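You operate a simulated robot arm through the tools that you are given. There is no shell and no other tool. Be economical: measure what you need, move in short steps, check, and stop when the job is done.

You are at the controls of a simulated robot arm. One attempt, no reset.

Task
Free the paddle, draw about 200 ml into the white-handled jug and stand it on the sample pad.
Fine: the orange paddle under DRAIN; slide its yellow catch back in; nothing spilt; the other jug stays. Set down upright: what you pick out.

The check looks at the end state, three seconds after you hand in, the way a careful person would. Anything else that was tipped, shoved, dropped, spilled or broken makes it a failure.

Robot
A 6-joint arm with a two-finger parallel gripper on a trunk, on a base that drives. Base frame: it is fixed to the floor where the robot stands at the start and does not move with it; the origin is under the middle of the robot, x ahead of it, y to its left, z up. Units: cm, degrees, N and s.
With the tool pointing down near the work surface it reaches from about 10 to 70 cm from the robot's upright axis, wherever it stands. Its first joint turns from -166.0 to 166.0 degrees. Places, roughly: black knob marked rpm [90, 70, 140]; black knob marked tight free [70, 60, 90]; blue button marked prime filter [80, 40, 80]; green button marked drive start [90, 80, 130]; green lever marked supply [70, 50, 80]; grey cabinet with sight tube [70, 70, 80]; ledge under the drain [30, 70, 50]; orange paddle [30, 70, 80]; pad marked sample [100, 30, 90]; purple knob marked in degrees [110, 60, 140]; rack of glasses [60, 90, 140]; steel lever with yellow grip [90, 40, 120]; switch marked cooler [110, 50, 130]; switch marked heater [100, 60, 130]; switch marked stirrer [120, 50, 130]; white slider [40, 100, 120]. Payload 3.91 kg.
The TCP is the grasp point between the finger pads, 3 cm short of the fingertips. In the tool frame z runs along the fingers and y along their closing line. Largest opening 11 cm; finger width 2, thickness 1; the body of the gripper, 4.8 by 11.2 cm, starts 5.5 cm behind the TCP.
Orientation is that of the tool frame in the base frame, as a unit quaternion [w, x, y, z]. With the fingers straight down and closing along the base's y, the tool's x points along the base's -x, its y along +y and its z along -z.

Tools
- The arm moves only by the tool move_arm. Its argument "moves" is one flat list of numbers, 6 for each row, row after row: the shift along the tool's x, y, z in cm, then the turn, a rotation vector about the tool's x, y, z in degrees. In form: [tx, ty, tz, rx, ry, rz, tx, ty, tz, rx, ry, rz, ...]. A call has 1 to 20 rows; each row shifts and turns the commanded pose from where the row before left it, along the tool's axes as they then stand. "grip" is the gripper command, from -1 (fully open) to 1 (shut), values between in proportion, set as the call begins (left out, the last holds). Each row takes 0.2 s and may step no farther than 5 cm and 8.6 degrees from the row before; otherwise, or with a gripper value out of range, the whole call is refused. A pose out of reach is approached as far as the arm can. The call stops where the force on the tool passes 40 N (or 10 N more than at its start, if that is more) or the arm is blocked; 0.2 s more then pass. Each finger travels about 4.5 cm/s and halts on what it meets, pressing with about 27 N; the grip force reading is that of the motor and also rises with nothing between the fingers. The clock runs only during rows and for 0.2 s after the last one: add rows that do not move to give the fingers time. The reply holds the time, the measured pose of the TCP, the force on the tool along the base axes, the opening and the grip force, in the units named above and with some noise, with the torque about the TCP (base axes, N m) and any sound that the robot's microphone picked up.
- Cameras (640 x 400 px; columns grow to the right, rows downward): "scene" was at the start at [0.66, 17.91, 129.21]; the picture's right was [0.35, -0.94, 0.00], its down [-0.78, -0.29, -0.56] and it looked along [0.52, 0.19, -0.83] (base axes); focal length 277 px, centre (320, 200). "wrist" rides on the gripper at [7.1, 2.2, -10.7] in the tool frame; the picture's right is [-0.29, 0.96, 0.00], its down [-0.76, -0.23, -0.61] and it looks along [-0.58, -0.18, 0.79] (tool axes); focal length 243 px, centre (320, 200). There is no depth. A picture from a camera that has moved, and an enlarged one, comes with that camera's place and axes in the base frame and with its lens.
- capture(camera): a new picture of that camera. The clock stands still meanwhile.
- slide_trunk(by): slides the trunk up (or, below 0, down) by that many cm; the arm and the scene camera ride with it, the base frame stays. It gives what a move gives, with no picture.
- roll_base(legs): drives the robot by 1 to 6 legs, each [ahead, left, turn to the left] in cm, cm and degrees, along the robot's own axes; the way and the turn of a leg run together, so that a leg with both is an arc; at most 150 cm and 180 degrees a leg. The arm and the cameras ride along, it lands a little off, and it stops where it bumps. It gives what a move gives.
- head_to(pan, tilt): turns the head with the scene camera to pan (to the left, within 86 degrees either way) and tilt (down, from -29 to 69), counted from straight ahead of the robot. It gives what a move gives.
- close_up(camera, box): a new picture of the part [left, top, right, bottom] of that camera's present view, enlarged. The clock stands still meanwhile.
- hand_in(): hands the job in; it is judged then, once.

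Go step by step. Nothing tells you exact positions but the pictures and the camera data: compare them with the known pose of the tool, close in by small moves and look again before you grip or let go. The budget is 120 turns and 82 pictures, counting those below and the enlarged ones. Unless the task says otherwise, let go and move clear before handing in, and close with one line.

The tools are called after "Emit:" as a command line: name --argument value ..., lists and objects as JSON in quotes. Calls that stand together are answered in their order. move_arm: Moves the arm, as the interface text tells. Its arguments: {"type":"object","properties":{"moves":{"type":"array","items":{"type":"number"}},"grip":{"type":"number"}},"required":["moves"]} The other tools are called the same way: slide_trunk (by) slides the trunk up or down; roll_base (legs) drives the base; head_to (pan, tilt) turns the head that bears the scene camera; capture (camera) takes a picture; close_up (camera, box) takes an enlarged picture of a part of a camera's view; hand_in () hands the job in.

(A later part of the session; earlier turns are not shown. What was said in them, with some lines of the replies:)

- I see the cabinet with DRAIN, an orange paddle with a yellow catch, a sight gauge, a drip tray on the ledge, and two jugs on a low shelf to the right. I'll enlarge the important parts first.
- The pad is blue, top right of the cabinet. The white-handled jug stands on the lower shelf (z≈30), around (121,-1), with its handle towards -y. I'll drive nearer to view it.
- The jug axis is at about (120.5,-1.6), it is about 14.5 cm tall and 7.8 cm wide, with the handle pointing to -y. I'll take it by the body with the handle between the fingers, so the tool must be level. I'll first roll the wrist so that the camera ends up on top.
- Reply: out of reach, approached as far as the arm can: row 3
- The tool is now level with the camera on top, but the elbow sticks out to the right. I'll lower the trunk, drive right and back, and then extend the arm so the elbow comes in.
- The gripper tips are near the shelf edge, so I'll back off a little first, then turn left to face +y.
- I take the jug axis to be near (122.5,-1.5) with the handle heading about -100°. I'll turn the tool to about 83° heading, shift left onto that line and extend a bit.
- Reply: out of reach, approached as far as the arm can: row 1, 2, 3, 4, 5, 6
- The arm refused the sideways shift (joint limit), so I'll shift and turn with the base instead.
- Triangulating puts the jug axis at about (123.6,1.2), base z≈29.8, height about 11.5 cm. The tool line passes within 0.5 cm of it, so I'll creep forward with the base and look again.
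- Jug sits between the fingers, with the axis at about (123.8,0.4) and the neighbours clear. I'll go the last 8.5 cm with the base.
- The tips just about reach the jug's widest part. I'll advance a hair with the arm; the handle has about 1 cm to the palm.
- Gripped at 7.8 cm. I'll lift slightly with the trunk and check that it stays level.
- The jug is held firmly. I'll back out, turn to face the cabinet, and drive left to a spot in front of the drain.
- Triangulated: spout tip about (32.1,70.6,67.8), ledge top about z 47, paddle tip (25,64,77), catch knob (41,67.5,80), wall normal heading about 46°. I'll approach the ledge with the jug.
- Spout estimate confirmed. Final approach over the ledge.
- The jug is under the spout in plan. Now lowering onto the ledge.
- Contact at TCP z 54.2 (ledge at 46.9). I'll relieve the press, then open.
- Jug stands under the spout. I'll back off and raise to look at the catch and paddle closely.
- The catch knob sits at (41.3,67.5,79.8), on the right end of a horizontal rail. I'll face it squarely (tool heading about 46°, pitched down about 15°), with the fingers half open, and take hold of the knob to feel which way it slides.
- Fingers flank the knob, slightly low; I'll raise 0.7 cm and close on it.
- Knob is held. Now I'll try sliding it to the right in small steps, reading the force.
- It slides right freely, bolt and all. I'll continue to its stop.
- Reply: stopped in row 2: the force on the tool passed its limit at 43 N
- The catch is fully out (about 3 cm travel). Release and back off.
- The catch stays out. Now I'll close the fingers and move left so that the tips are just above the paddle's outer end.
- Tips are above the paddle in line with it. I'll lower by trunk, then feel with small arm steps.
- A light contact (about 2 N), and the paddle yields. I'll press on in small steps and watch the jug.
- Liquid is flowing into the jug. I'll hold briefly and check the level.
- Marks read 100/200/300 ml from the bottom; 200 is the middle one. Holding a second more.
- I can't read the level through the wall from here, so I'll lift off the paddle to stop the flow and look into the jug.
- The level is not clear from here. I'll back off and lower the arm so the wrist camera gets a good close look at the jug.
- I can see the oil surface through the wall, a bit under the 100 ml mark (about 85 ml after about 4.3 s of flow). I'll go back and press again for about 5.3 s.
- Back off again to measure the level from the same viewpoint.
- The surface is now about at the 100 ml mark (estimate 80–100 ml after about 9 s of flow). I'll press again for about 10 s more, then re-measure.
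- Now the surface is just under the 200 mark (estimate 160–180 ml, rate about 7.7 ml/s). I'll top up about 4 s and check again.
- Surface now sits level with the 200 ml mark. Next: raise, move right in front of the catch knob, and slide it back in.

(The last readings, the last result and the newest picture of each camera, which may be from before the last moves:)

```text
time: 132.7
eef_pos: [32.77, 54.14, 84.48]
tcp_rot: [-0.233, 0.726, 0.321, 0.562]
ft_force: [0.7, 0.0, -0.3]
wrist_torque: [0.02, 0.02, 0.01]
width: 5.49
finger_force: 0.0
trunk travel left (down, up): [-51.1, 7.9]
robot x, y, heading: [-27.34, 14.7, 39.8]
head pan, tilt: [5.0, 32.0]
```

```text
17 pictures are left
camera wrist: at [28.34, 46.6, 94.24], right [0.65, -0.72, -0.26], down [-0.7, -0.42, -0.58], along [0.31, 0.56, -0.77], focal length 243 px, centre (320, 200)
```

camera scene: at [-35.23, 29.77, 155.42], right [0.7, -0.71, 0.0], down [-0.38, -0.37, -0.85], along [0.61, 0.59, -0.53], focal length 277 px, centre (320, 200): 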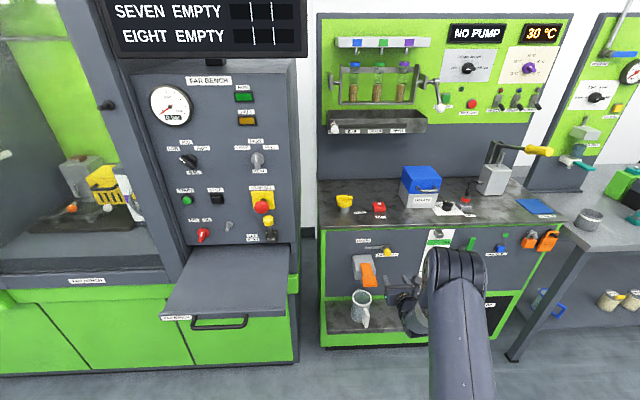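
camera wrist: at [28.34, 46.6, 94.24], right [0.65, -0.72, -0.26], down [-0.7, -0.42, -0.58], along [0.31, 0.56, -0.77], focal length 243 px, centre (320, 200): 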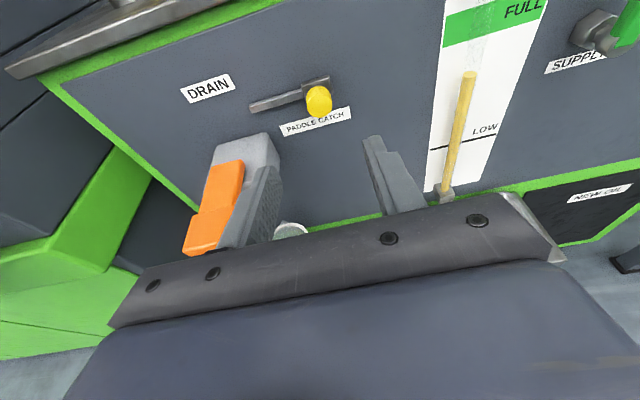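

Same place as before. I'll advance 15 cm back onto the knob along the same line and grip it.

Emit:
move_arm --moves '[0, 0, 4, 0, 0, 0, 0, 0, 4, 0, 0, 0, 0, 0, 4, 0, 0, 0, 0, 0, 2.9, 0, 0, 0]'

Emit:
move_arm --moves '[0, 0, 0, 0, 0, 0, 0, 0, 0, 0, 0, 0, 0, 0, 0, 0, 0, 0, 0, 0, 0, 0, 0, 0]' --grip 1

Emit:
capture --camera "wrist"

```text
time: 133.7
eef_pos: [42.66, 64.42, 80.68]
tcp_rot: [-0.233, 0.726, 0.32, 0.562]
ft_force: [0.5, -0.2, 1.0]
wrist_torque: [0.01, 0.0, 0.0]
width: 5.51
finger_force: 0.1
trunk travel left (down, up): [-51.1, 7.9]
robot x, y, heading: [-27.61, 14.48, 39.4]
head pan, tilt: [5.0, 32.0]
```

```text
time: 134.7
eef_pos: [42.56, 64.67, 80.71]
tcp_rot: [-0.234, 0.725, 0.321, 0.562]
ft_force: [-6.3, 5.6, -1.8]
wrist_torque: [0.11, 0.01, 0.28]
width: 2.75
finger_force: 45.0
trunk travel left (down, up): [-51.1, 7.9]
robot x, y, heading: [-27.48, 14.59, 39.6]
head pan, tilt: [5.0, 32.0]
```

```text
16 pictures are left
camera wrist: at [38.16, 57.09, 90.39], right [0.65, -0.71, -0.26], down [-0.7, -0.42, -0.58], along [0.31, 0.56, -0.77], focal length 243 px, centre (320, 200)
```

wrist: 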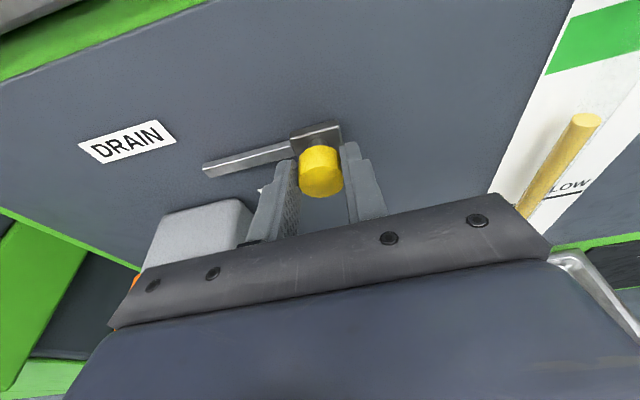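

Emit:
move_arm --moves '[0, -0.6, 0, 0, 0, 0, 0, -0.6, 0, 0, 0, 0, 0, -0.6, 0, 0, 0, 0, 0, -0.6, 0, 0, 0, 0]'

Emit:
move_arm --moves '[0, -0.5, 0, 0, 0, 0, 0, -0.5, 0, 0, 0, 0]'

```text
time: 135.7
eef_pos: [41.01, 66.16, 80.75]
tcp_rot: [-0.233, 0.726, 0.321, 0.562]
ft_force: [-1.6, -0.3, 3.5]
wrist_torque: [-0.76, 0.77, -0.13]
width: 2.77
finger_force: 44.8
trunk travel left (down, up): [-51.1, 7.9]
robot x, y, heading: [-27.51, 14.85, 39.5]
head pan, tilt: [5.0, 32.0]
```

```text
time: 136.3
eef_pos: [40.62, 66.47, 80.64]
tcp_rot: [-0.232, 0.726, 0.319, 0.563]
ft_force: [10.7, -9.4, 2.9]
wrist_torque: [-0.23, -0.39, 0.14]
width: 2.8
finger_force: 45.2
trunk travel left (down, up): [-51.1, 7.9]
robot x, y, heading: [-27.23, 14.34, 39.5]
head pan, tilt: [5.0, 32.0]
```

It is at its inner stop. One more nudge, then release and back off.

Emit:
move_arm --moves '[0, -0.3, 0, 0, 0, 0]'

Emit:
move_arm --moves '[0, 0.5, 0, 0, 0, 0, 0, 0, 0, 0, 0, 0, 0, 0, 0, 0, 0, 0, 0, 0, 0, 0, 0, 0]' --grip 0

Emit:
move_arm --moves '[0, 0, -3, 0, 0, 0, 0, 0, -4, 0, 0, 0, 0, 0, -4, 0, 0, 0, 0, 0, -4, 0, 0, 0]'

Emit:
capture --camera "wrist"

```text
time: 136.7
eef_pos: [40.59, 66.48, 80.68]
tcp_rot: [-0.232, 0.727, 0.316, 0.563]
ft_force: [24.6, -16.3, 3.7]
wrist_torque: [-0.55, -0.16, -0.09]
width: 2.76
finger_force: 44.8
trunk travel left (down, up): [-51.1, 7.9]
robot x, y, heading: [-27.23, 14.34, 39.6]
head pan, tilt: [5.0, 32.0]
```

```text
time: 137.7
eef_pos: [40.26, 66.66, 80.64]
tcp_rot: [-0.233, 0.726, 0.32, 0.562]
ft_force: [-0.1, -0.6, 0.9]
wrist_torque: [0.0, -0.02, 0.02]
width: 5.52
finger_force: 0.0
trunk travel left (down, up): [-51.1, 7.9]
robot x, y, heading: [-27.31, 14.66, 39.5]
head pan, tilt: [5.0, 32.0]
```

```text
time: 138.7
eef_pos: [30.39, 56.02, 84.54]
tcp_rot: [-0.233, 0.726, 0.32, 0.562]
ft_force: [-0.3, -0.9, -0.1]
wrist_torque: [0.0, 0.0, 0.03]
width: 5.51
finger_force: 0.1
trunk travel left (down, up): [-51.1, 7.9]
robot x, y, heading: [-27.28, 14.42, 39.4]
head pan, tilt: [5.0, 32.0]
```

```text
15 pictures are left
camera wrist: at [25.83, 48.63, 94.18], right [0.65, -0.72, -0.26], down [-0.7, -0.42, -0.58], along [0.31, 0.56, -0.77], focal length 243 px, centre (320, 200)
```

wrist: 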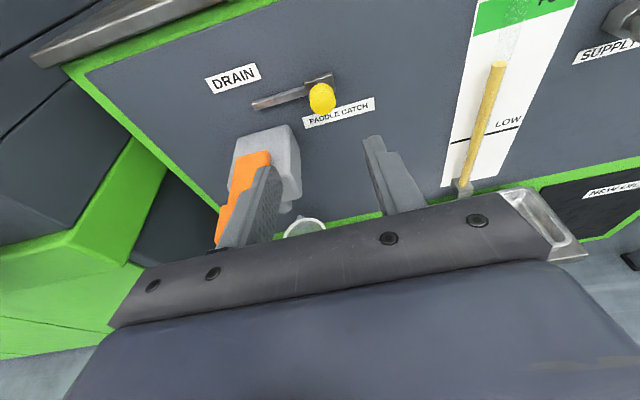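

The catch is back in and the paddle is at rest. Now back off, level the tool, open the fingers and turn back to the heading used when I set the jug down.

Emit:
roll_base --legs '[[-14, 0, 0], [0, 0, 11.3]]'

Emit:
move_arm --moves '[0, 0, 0, 0, 7.5, 0, 0, 0, 0, 0, 7.5, 0, 0, 0, 0, 0, 0, 0, 0, 0, 0, 0, 0, 0, 0, 0, 0, 0, 0, 0]' --grip -1

```text
time: 140.8
eef_pos: [10.28, 57.77, 84.4]
tcp_rot: [-0.288, 0.69, 0.392, 0.536]
ft_force: [-0.5, 1.3, 0.0]
wrist_torque: [0.01, 0.0, -0.01]
width: 5.51
finger_force: 0.1
trunk travel left (down, up): [-51.1, 7.9]
robot x, y, heading: [-38.36, 5.89, 51.0]
head pan, tilt: [5.0, 32.0]
```

```text
time: 142.0
eef_pos: [10.22, 57.86, 84.44]
tcp_rot: [-0.336, 0.614, 0.351, 0.622]
ft_force: [0.7, 0.5, -0.1]
wrist_torque: [-0.03, 0.02, -0.01]
width: 10.99
finger_force: 0.1
trunk travel left (down, up): [-51.1, 7.9]
robot x, y, heading: [-38.28, 6.01, 50.9]
head pan, tilt: [5.0, 32.0]
```

Emit:
roll_base --legs '[[1.4, -11.7, 0]]'

Emit:
slide_trunk --by -30.3

Emit:
capture --camera "wrist"

```text
time: 143.2
eef_pos: [20.22, 51.47, 84.48]
tcp_rot: [-0.335, 0.615, 0.35, 0.622]
ft_force: [0.7, 0.3, 0.7]
wrist_torque: [0.0, 0.03, 0.01]
width: 10.99
finger_force: 0.1
trunk travel left (down, up): [-51.1, 7.9]
robot x, y, heading: [-28.38, -0.55, 50.8]
head pan, tilt: [5.0, 32.0]
```

```text
time: 146.3
eef_pos: [20.31, 51.48, 54.19]
tcp_rot: [-0.336, 0.615, 0.35, 0.622]
ft_force: [-0.8, 1.0, -0.2]
wrist_torque: [-0.01, 0.04, -0.03]
width: 11.01
finger_force: 0.1
trunk travel left (down, up): [-20.8, 38.2]
robot x, y, heading: [-28.12, -0.25, 51.1]
head pan, tilt: [5.0, 32.0]
```

```text
14 pictures are left
camera wrist: at [16.28, 41.45, 61.35], right [0.82, -0.51, -0.27], down [-0.5, -0.4, -0.76], along [0.28, 0.76, -0.59], focal length 243 px, centre (320, 200)
```

wrist: 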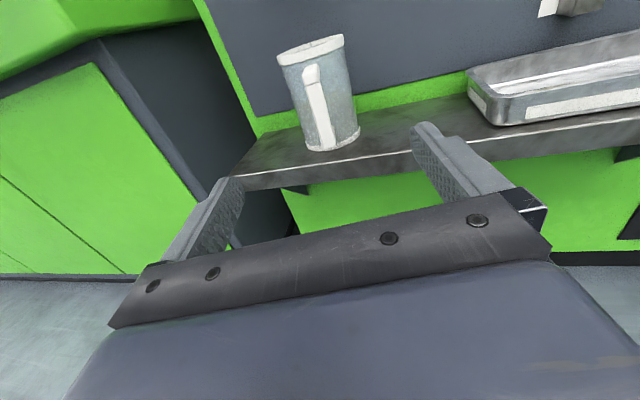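

Jug is where expected, axis about (31.9,70.4). Approach in two stages.

Emit:
roll_base --legs '[[15, 2.0, 0]]'

Emit:
capture --camera "wrist"

```text
time: 147.6
eef_pos: [28.14, 64.63, 54.23]
tcp_rot: [-0.336, 0.614, 0.351, 0.621]
ft_force: [-0.2, -0.7, -0.3]
wrist_torque: [0.03, -0.01, 0.01]
width: 10.97
finger_force: 0.0
trunk travel left (down, up): [-20.8, 38.2]
robot x, y, heading: [-20.19, 12.75, 51.1]
head pan, tilt: [5.0, 32.0]
```

```text
13 pictures are left
camera wrist: at [24.16, 54.47, 61.35], right [0.82, -0.51, -0.27], down [-0.5, -0.4, -0.76], along [0.28, 0.76, -0.59], focal length 243 px, centre (320, 200)
```

wrist: 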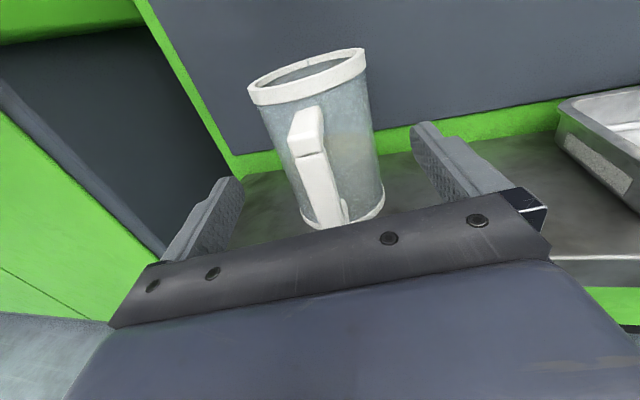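

Emit:
move_arm --moves '[0, 0, 1.2, 0, 0, 0, 0, 0, 1.2, 0, 0, 0, 0, 0.1, 1.2, 0, 0, 0, 0, 0, 1.1, 0, 0, 0]'

Emit:
capture --camera "wrist"

```text
time: 148.6
eef_pos: [30.72, 68.52, 54.28]
tcp_rot: [-0.338, 0.614, 0.351, 0.621]
ft_force: [-0.4, -0.5, 0.2]
wrist_torque: [0.03, -0.02, -0.06]
width: 11.0
finger_force: 0.0
trunk travel left (down, up): [-20.8, 38.2]
robot x, y, heading: [-20.17, 12.65, 51.0]
head pan, tilt: [5.0, 32.0]
```

```text
12 pictures are left
camera wrist: at [26.75, 58.41, 61.35], right [0.82, -0.51, -0.27], down [-0.5, -0.4, -0.76], along [0.28, 0.76, -0.59], focal length 243 px, centre (320, 200)
```

wrist: 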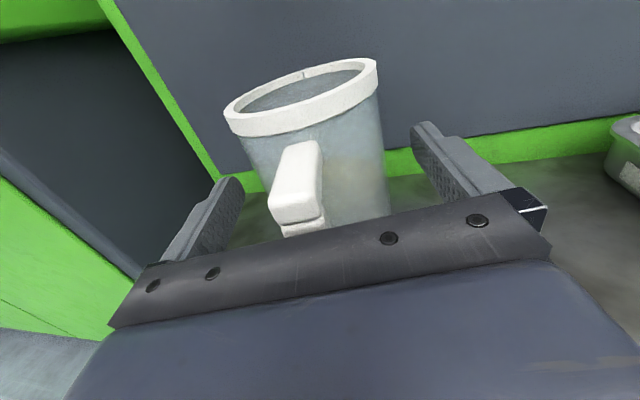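

Nearly identical to the view at release. I'll grip, then lift gently.

Emit:
move_arm --moves '[0, 0, 0, 0, 0, 0, 0, 0, 0, 0, 0, 0, 0, 0, 0, 0, 0, 0, 0, 0, 0, 0, 0, 0, 0, 0, 0, 0, 0, 0]' --grip 1

Emit:
move_arm --moves '[0.3, 0, 0, 0, 0, 0, 0.4, 0, 0, 0, 0, 0, 0.4, 0, 0, 0, 0, 0, 0.4, 0, 0, 0, 0, 0, 0.4, 0, 0, 0, 0, 0, 0, 0, 0, 0, 0, 0]'

Emit:
capture --camera "wrist"

```text
time: 149.8
eef_pos: [30.76, 68.48, 54.16]
tcp_rot: [-0.336, 0.615, 0.35, 0.622]
ft_force: [-0.9, 1.4, 0.0]
wrist_torque: [0.12, 0.1, -0.04]
width: 7.7
finger_force: 27.2
trunk travel left (down, up): [-20.8, 38.2]
robot x, y, heading: [-20.22, 12.69, 51.1]
head pan, tilt: [5.0, 32.0]
```

```text
time: 151.2
eef_pos: [30.65, 68.49, 56.07]
tcp_rot: [-0.337, 0.614, 0.352, 0.621]
ft_force: [0.5, 0.0, -1.9]
wrist_torque: [-0.01, 0.02, 0.0]
width: 7.7
finger_force: 26.4
trunk travel left (down, up): [-20.8, 38.2]
robot x, y, heading: [-20.07, 12.87, 51.1]
head pan, tilt: [5.0, 32.0]
```

```text
11 pictures are left
camera wrist: at [26.71, 58.43, 63.22], right [0.82, -0.51, -0.27], down [-0.5, -0.4, -0.76], along [0.28, 0.76, -0.59], focal length 243 px, centre (320, 200)
```

wrist: 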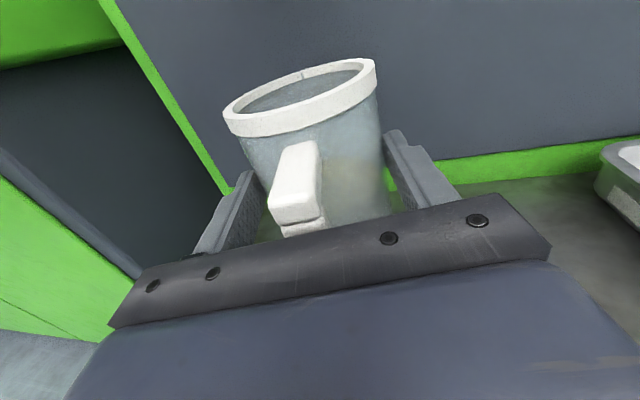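

Jug held level. I'll back out from under the paddle, square up, raise the trunk, and then look at the pad.

Emit:
roll_base --legs '[[-24, -3, 0], [0, 0, -12]]'

Emit:
slide_trunk --by 36

Emit:
move_arm --moves '[1, 0, 0, 0, 0, 0, 1.5, 0, 0, 0, 0, 0, 1.5, 0, 0, 0, 0, 0, 1.5, 0, 0, 0, 0, 0, 1.5, 0, 0, 0, 0, 0, 1.5, 0, 0, 0, 0, 0, 1, 0, 0, 0, 0, 0]'

```text
time: 153.8
eef_pos: [28.49, 35.79, 55.96]
tcp_rot: [-0.268, 0.648, 0.284, 0.654]
ft_force: [-0.1, -1.2, -1.7]
wrist_torque: [-0.01, 0.05, 0.04]
width: 7.7
finger_force: 26.9
trunk travel left (down, up): [-20.8, 38.2]
robot x, y, heading: [-33.23, -8.25, 38.7]
head pan, tilt: [5.0, 32.0]
```

```text
time: 157.3
eef_pos: [28.49, 35.85, 91.98]
tcp_rot: [-0.268, 0.648, 0.284, 0.654]
ft_force: [0.1, 0.3, -2.4]
wrist_torque: [-0.02, 0.01, -0.02]
width: 7.66
finger_force: 26.8
trunk travel left (down, up): [-56.8, 2.2]
robot x, y, heading: [-33.6, -8.11, 38.8]
head pan, tilt: [5.0, 32.0]
```

```text
time: 158.9
eef_pos: [28.35, 35.95, 101.61]
tcp_rot: [-0.268, 0.648, 0.284, 0.654]
ft_force: [0.7, 0.2, -1.8]
wrist_torque: [-0.03, 0.04, -0.02]
width: 7.67
finger_force: 27.4
trunk travel left (down, up): [-56.8, 2.2]
robot x, y, heading: [-32.88, -8.05, 38.3]
head pan, tilt: [5.0, 32.0]
```

Level at z 101.6. Now drive right to a spot in front of the pad and look.

Emit:
roll_base --legs '[[22, -49.5, 0]]'

Emit:
capture --camera "scene"

Emit:
capture --camera "wrist"

```text
time: 162.0
eef_pos: [76.35, 11.23, 101.53]
tcp_rot: [-0.268, 0.649, 0.283, 0.654]
ft_force: [0.4, 0.5, -1.9]
wrist_torque: [-0.05, 0.02, 0.0]
width: 7.65
finger_force: 26.7
trunk travel left (down, up): [-56.8, 2.2]
robot x, y, heading: [14.73, -32.82, 39.3]
head pan, tilt: [5.0, 32.0]
```

```text
10 pictures are left
camera scene: at [7.09, -18.5, 161.92], right [0.69, -0.72, 0.0], down [-0.38, -0.37, -0.85], along [0.61, 0.59, -0.53], focal length 277 px, centre (320, 200)
```

scene: 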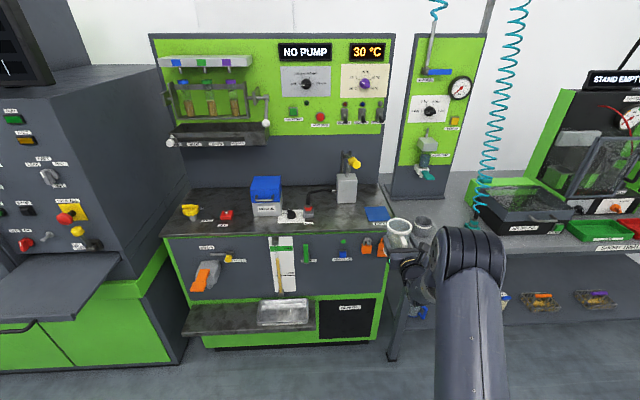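

```text
9 pictures are left
camera wrist: at [70.29, 2.19, 108.74], right [0.69, -0.67, -0.27], down [-0.58, -0.29, -0.76], along [0.43, 0.68, -0.59], focal length 243 px, centre (320, 200)
```

wrist: 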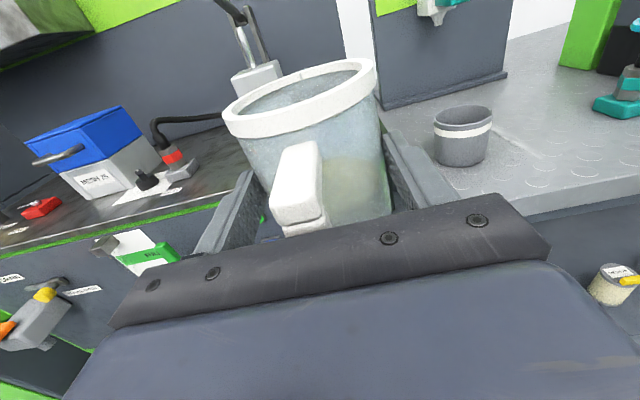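

Emit:
close_up --camera "scene" --box '[320, 170, 440, 260]'

```text
4.44 times, centred on (380, 215) of scene
camera zoom: at [7.09, -18.5, 161.92], right [0.69, -0.72, 0.0], down [-0.38, -0.37, -0.85], along [0.61, 0.59, -0.53], focal length 1231 px, centre (53, 133)
```

zoom: 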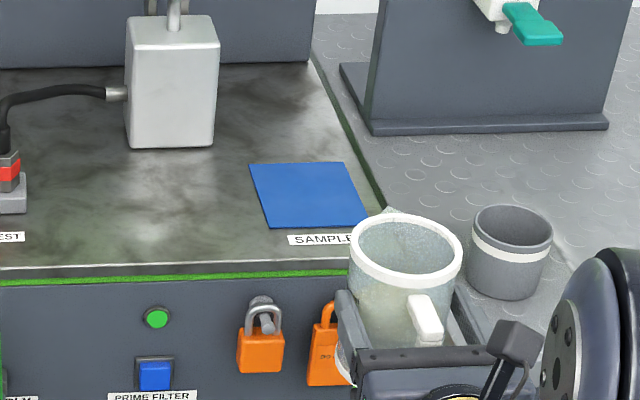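

Pad centre estimated at (98.3,33.6), counter z≈90.7; nothing tall is in the way. I'll approach most of the distance, then look.

Emit:
roll_base --legs '[[21, 2.3, 0]]'

Emit:
close_up --camera "scene" --box '[330, 200, 450, 290]'

```text
time: 163.7
eef_pos: [91.07, 26.41, 101.38]
tcp_rot: [-0.27, 0.648, 0.285, 0.653]
ft_force: [-0.2, -0.6, -2.9]
wrist_torque: [-0.03, 0.04, 0.0]
width: 7.66
finger_force: 27.0
trunk travel left (down, up): [-56.8, 2.2]
robot x, y, heading: [29.68, -17.78, 39.0]
head pan, tilt: [5.0, 32.0]
```

```text
4.44 times, centred on (390, 245) of scene
camera zoom: at [21.89, -3.53, 161.92], right [0.7, -0.72, 0.0], down [-0.38, -0.37, -0.85], along [0.61, 0.59, -0.53], focal length 1231 px, centre (9, 0)
```

zoom: 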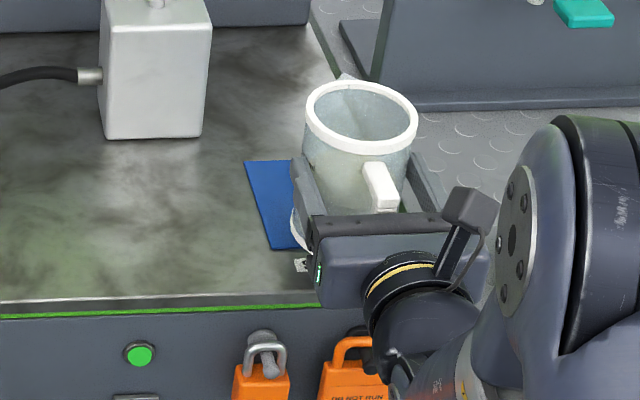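

The pad's left edge confirms its centre at (98.3,33.6). Moving the last 8 cm.

Emit:
roll_base --legs '[[7.8, 0.8, 0]]'

Emit:
close_up --camera "scene" --box '[340, 210, 460, 300]'

```text
time: 164.7
eef_pos: [96.71, 31.82, 101.56]
tcp_rot: [-0.27, 0.648, 0.286, 0.652]
ft_force: [0.1, 0.0, -3.1]
wrist_torque: [-0.01, 0.06, 0.01]
width: 7.66
finger_force: 26.7
trunk travel left (down, up): [-56.8, 2.2]
robot x, y, heading: [35.35, -12.42, 39.0]
head pan, tilt: [5.0, 32.0]
```

```text
4.44 times, centred on (400, 255) of scene
camera zoom: at [27.49, 2.05, 161.92], right [0.7, -0.72, 0.0], down [-0.38, -0.37, -0.85], along [0.61, 0.59, -0.53], focal length 1231 px, centre (-36, -44)
```

zoom: 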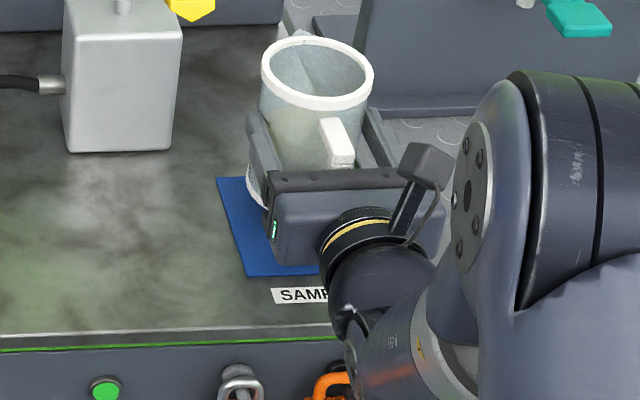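

Jug is centred over the pad to within about 0.5 cm. Lowering gently with the arm.

Emit:
move_arm --moves '[-0.5, -0.3, 0, 0, 0, 0, -0.5, 0, 0, 0, 0, 0, -0.5, 0, 0, 0, 0, 0, -0.5, 0, 0, 0, 0, 0, -0.4, 0, 0, 0, 0, 0]'

Emit:
move_arm --moves '[-0.3, 0, 0, 0, 0, 0]'

Emit:
move_arm --moves '[-0.3, 0, 0, 0, 0, 0]'

```text
time: 165.9
eef_pos: [96.45, 32.01, 99.14]
tcp_rot: [-0.27, 0.648, 0.285, 0.653]
ft_force: [-0.4, -0.5, -2.9]
wrist_torque: [0.0, 0.03, 0.0]
width: 7.65
finger_force: 27.1
trunk travel left (down, up): [-56.8, 2.2]
robot x, y, heading: [35.38, -12.11, 39.0]
head pan, tilt: [5.0, 32.0]
```

```text
time: 166.3
eef_pos: [96.51, 32.08, 98.79]
tcp_rot: [-0.269, 0.648, 0.285, 0.653]
ft_force: [0.2, 0.3, -2.4]
wrist_torque: [-0.01, 0.05, -0.01]
width: 7.68
finger_force: 27.3
trunk travel left (down, up): [-56.8, 2.2]
robot x, y, heading: [35.27, -12.4, 38.9]
head pan, tilt: [5.0, 32.0]
```

```text
time: 166.7
eef_pos: [96.43, 31.98, 98.75]
tcp_rot: [-0.27, 0.647, 0.283, 0.655]
ft_force: [-1.2, 0.5, 6.5]
wrist_torque: [0.28, 0.2, 0.03]
width: 7.66
finger_force: 27.2
trunk travel left (down, up): [-56.8, 2.2]
robot x, y, heading: [35.42, -12.11, 39.3]
head pan, tilt: [5.0, 32.0]
```

Contact at TCP z 98.75 (6.5 N). A quick look before letting go.

Emit:
close_up --camera "scene" --box '[360, 220, 440, 290]'

```text
5.71 times, centred on (400, 255) of scene
camera zoom: at [27.36, 1.95, 161.94], right [0.7, -0.72, 0.0], down [-0.38, -0.37, -0.85], along [0.61, 0.59, -0.53], focal length 1583 px, centre (-137, -114)
```

zoom: 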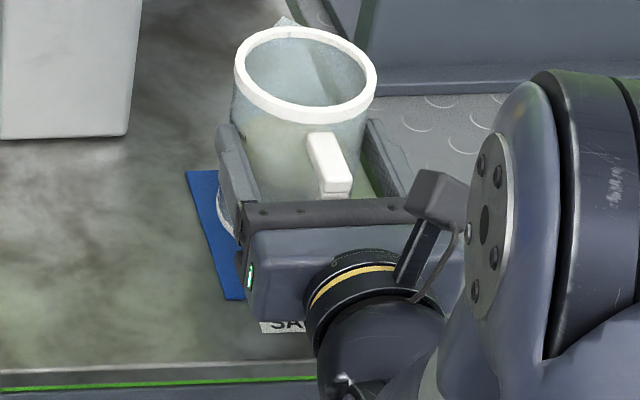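

The base rests on the pad. Relieve the press and open the fingers.

Emit:
move_arm --moves '[0.2, 0, 0, 0, 0, 0, 0, 0, 0, 0, 0, 0]'

Emit:
move_arm --moves '[0, 0, 0, 0, 0, 0, 0, 0, 0, 0, 0, 0, 0, 0, 0, 0, 0, 0, 0, 0, 0, 0, 0, 0]' --grip -1

Emit:
capture --camera "wrist"

```text
time: 167.3
eef_pos: [96.5, 31.98, 98.77]
tcp_rot: [-0.268, 0.648, 0.285, 0.653]
ft_force: [1.8, 2.7, 2.7]
wrist_torque: [0.34, -0.01, -0.06]
width: 7.65
finger_force: 27.0
trunk travel left (down, up): [-56.8, 2.2]
robot x, y, heading: [35.06, -12.48, 39.2]
head pan, tilt: [5.0, 32.0]
```

```text
time: 168.3
eef_pos: [96.41, 32.03, 98.74]
tcp_rot: [-0.269, 0.648, 0.284, 0.653]
ft_force: [0.0, -0.3, 0.1]
wrist_torque: [-0.02, -0.01, 0.01]
width: 11.0
finger_force: 0.1
trunk travel left (down, up): [-56.8, 2.2]
robot x, y, heading: [35.07, -12.47, 39.2]
head pan, tilt: [5.0, 32.0]
```

```text
4 pictures are left
camera wrist: at [90.43, 22.97, 105.92], right [0.69, -0.67, -0.27], down [-0.58, -0.29, -0.76], along [0.43, 0.69, -0.59], focal length 243 px, centre (320, 200)
```

wrist: 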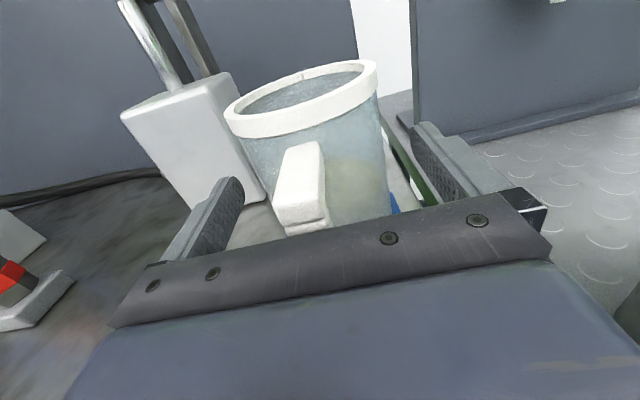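

Released; it stands. Backing straight out along the tool axis.

Emit:
roll_base --legs '[[-24, -2.7, 0]]'

Emit:
capture --camera "scene"

Emit:
close_up --camera "scene" --box '[320, 170, 440, 260]'

```text
time: 170.1
eef_pos: [79.22, 14.77, 98.72]
tcp_rot: [-0.271, 0.648, 0.285, 0.653]
ft_force: [-0.1, -0.4, 0.0]
wrist_torque: [0.01, -0.03, -0.03]
width: 11.03
finger_force: 0.0
trunk travel left (down, up): [-56.8, 2.2]
robot x, y, heading: [17.87, -30.0, 39.2]
head pan, tilt: [5.0, 32.0]
```

```text
3 pictures are left
camera scene: at [10.35, -15.43, 161.92], right [0.7, -0.72, 0.0], down [-0.38, -0.37, -0.85], along [0.61, 0.59, -0.53], focal length 277 px, centre (320, 200)
```

scene: 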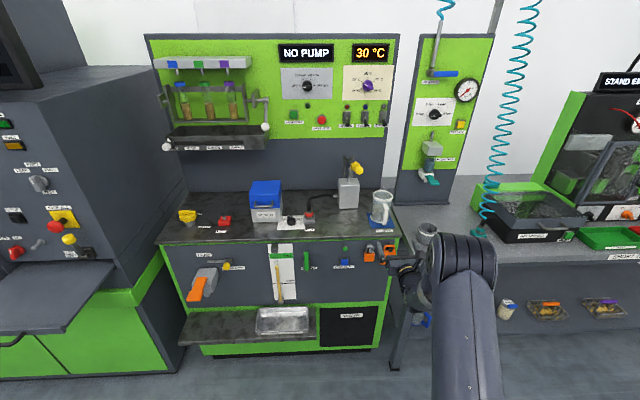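

```text
4.44 times, centred on (380, 215) of scene
camera zoom: at [10.35, -15.43, 161.92], right [0.7, -0.72, 0.0], down [-0.38, -0.37, -0.85], along [0.61, 0.59, -0.53], focal length 1231 px, centre (53, 133)
```

zoom: 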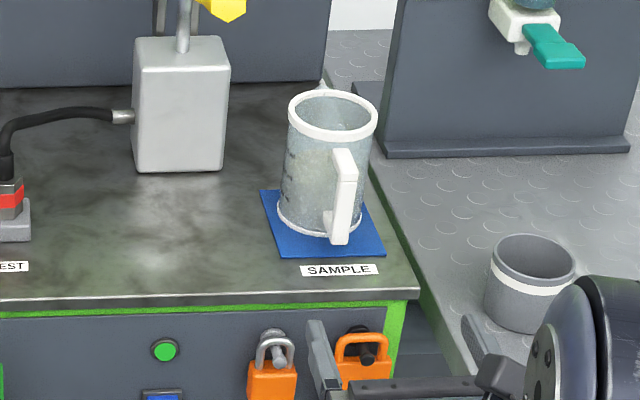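

The white-handled jug stands upright on the SAMPLE pad, the catch is in, the paddle is at rest and the gripper is clear. Handing in.

Emit:
hand_in

```text
The job is handed in.
```

The job is handed in: the white-handled jug, filled to about 200 ml by eye against its 200 ml mark, stands upright on the sample pad. The paddle is at rest with its yellow catch slid back in. I saw nothing spilt, and I never touched the other jug.
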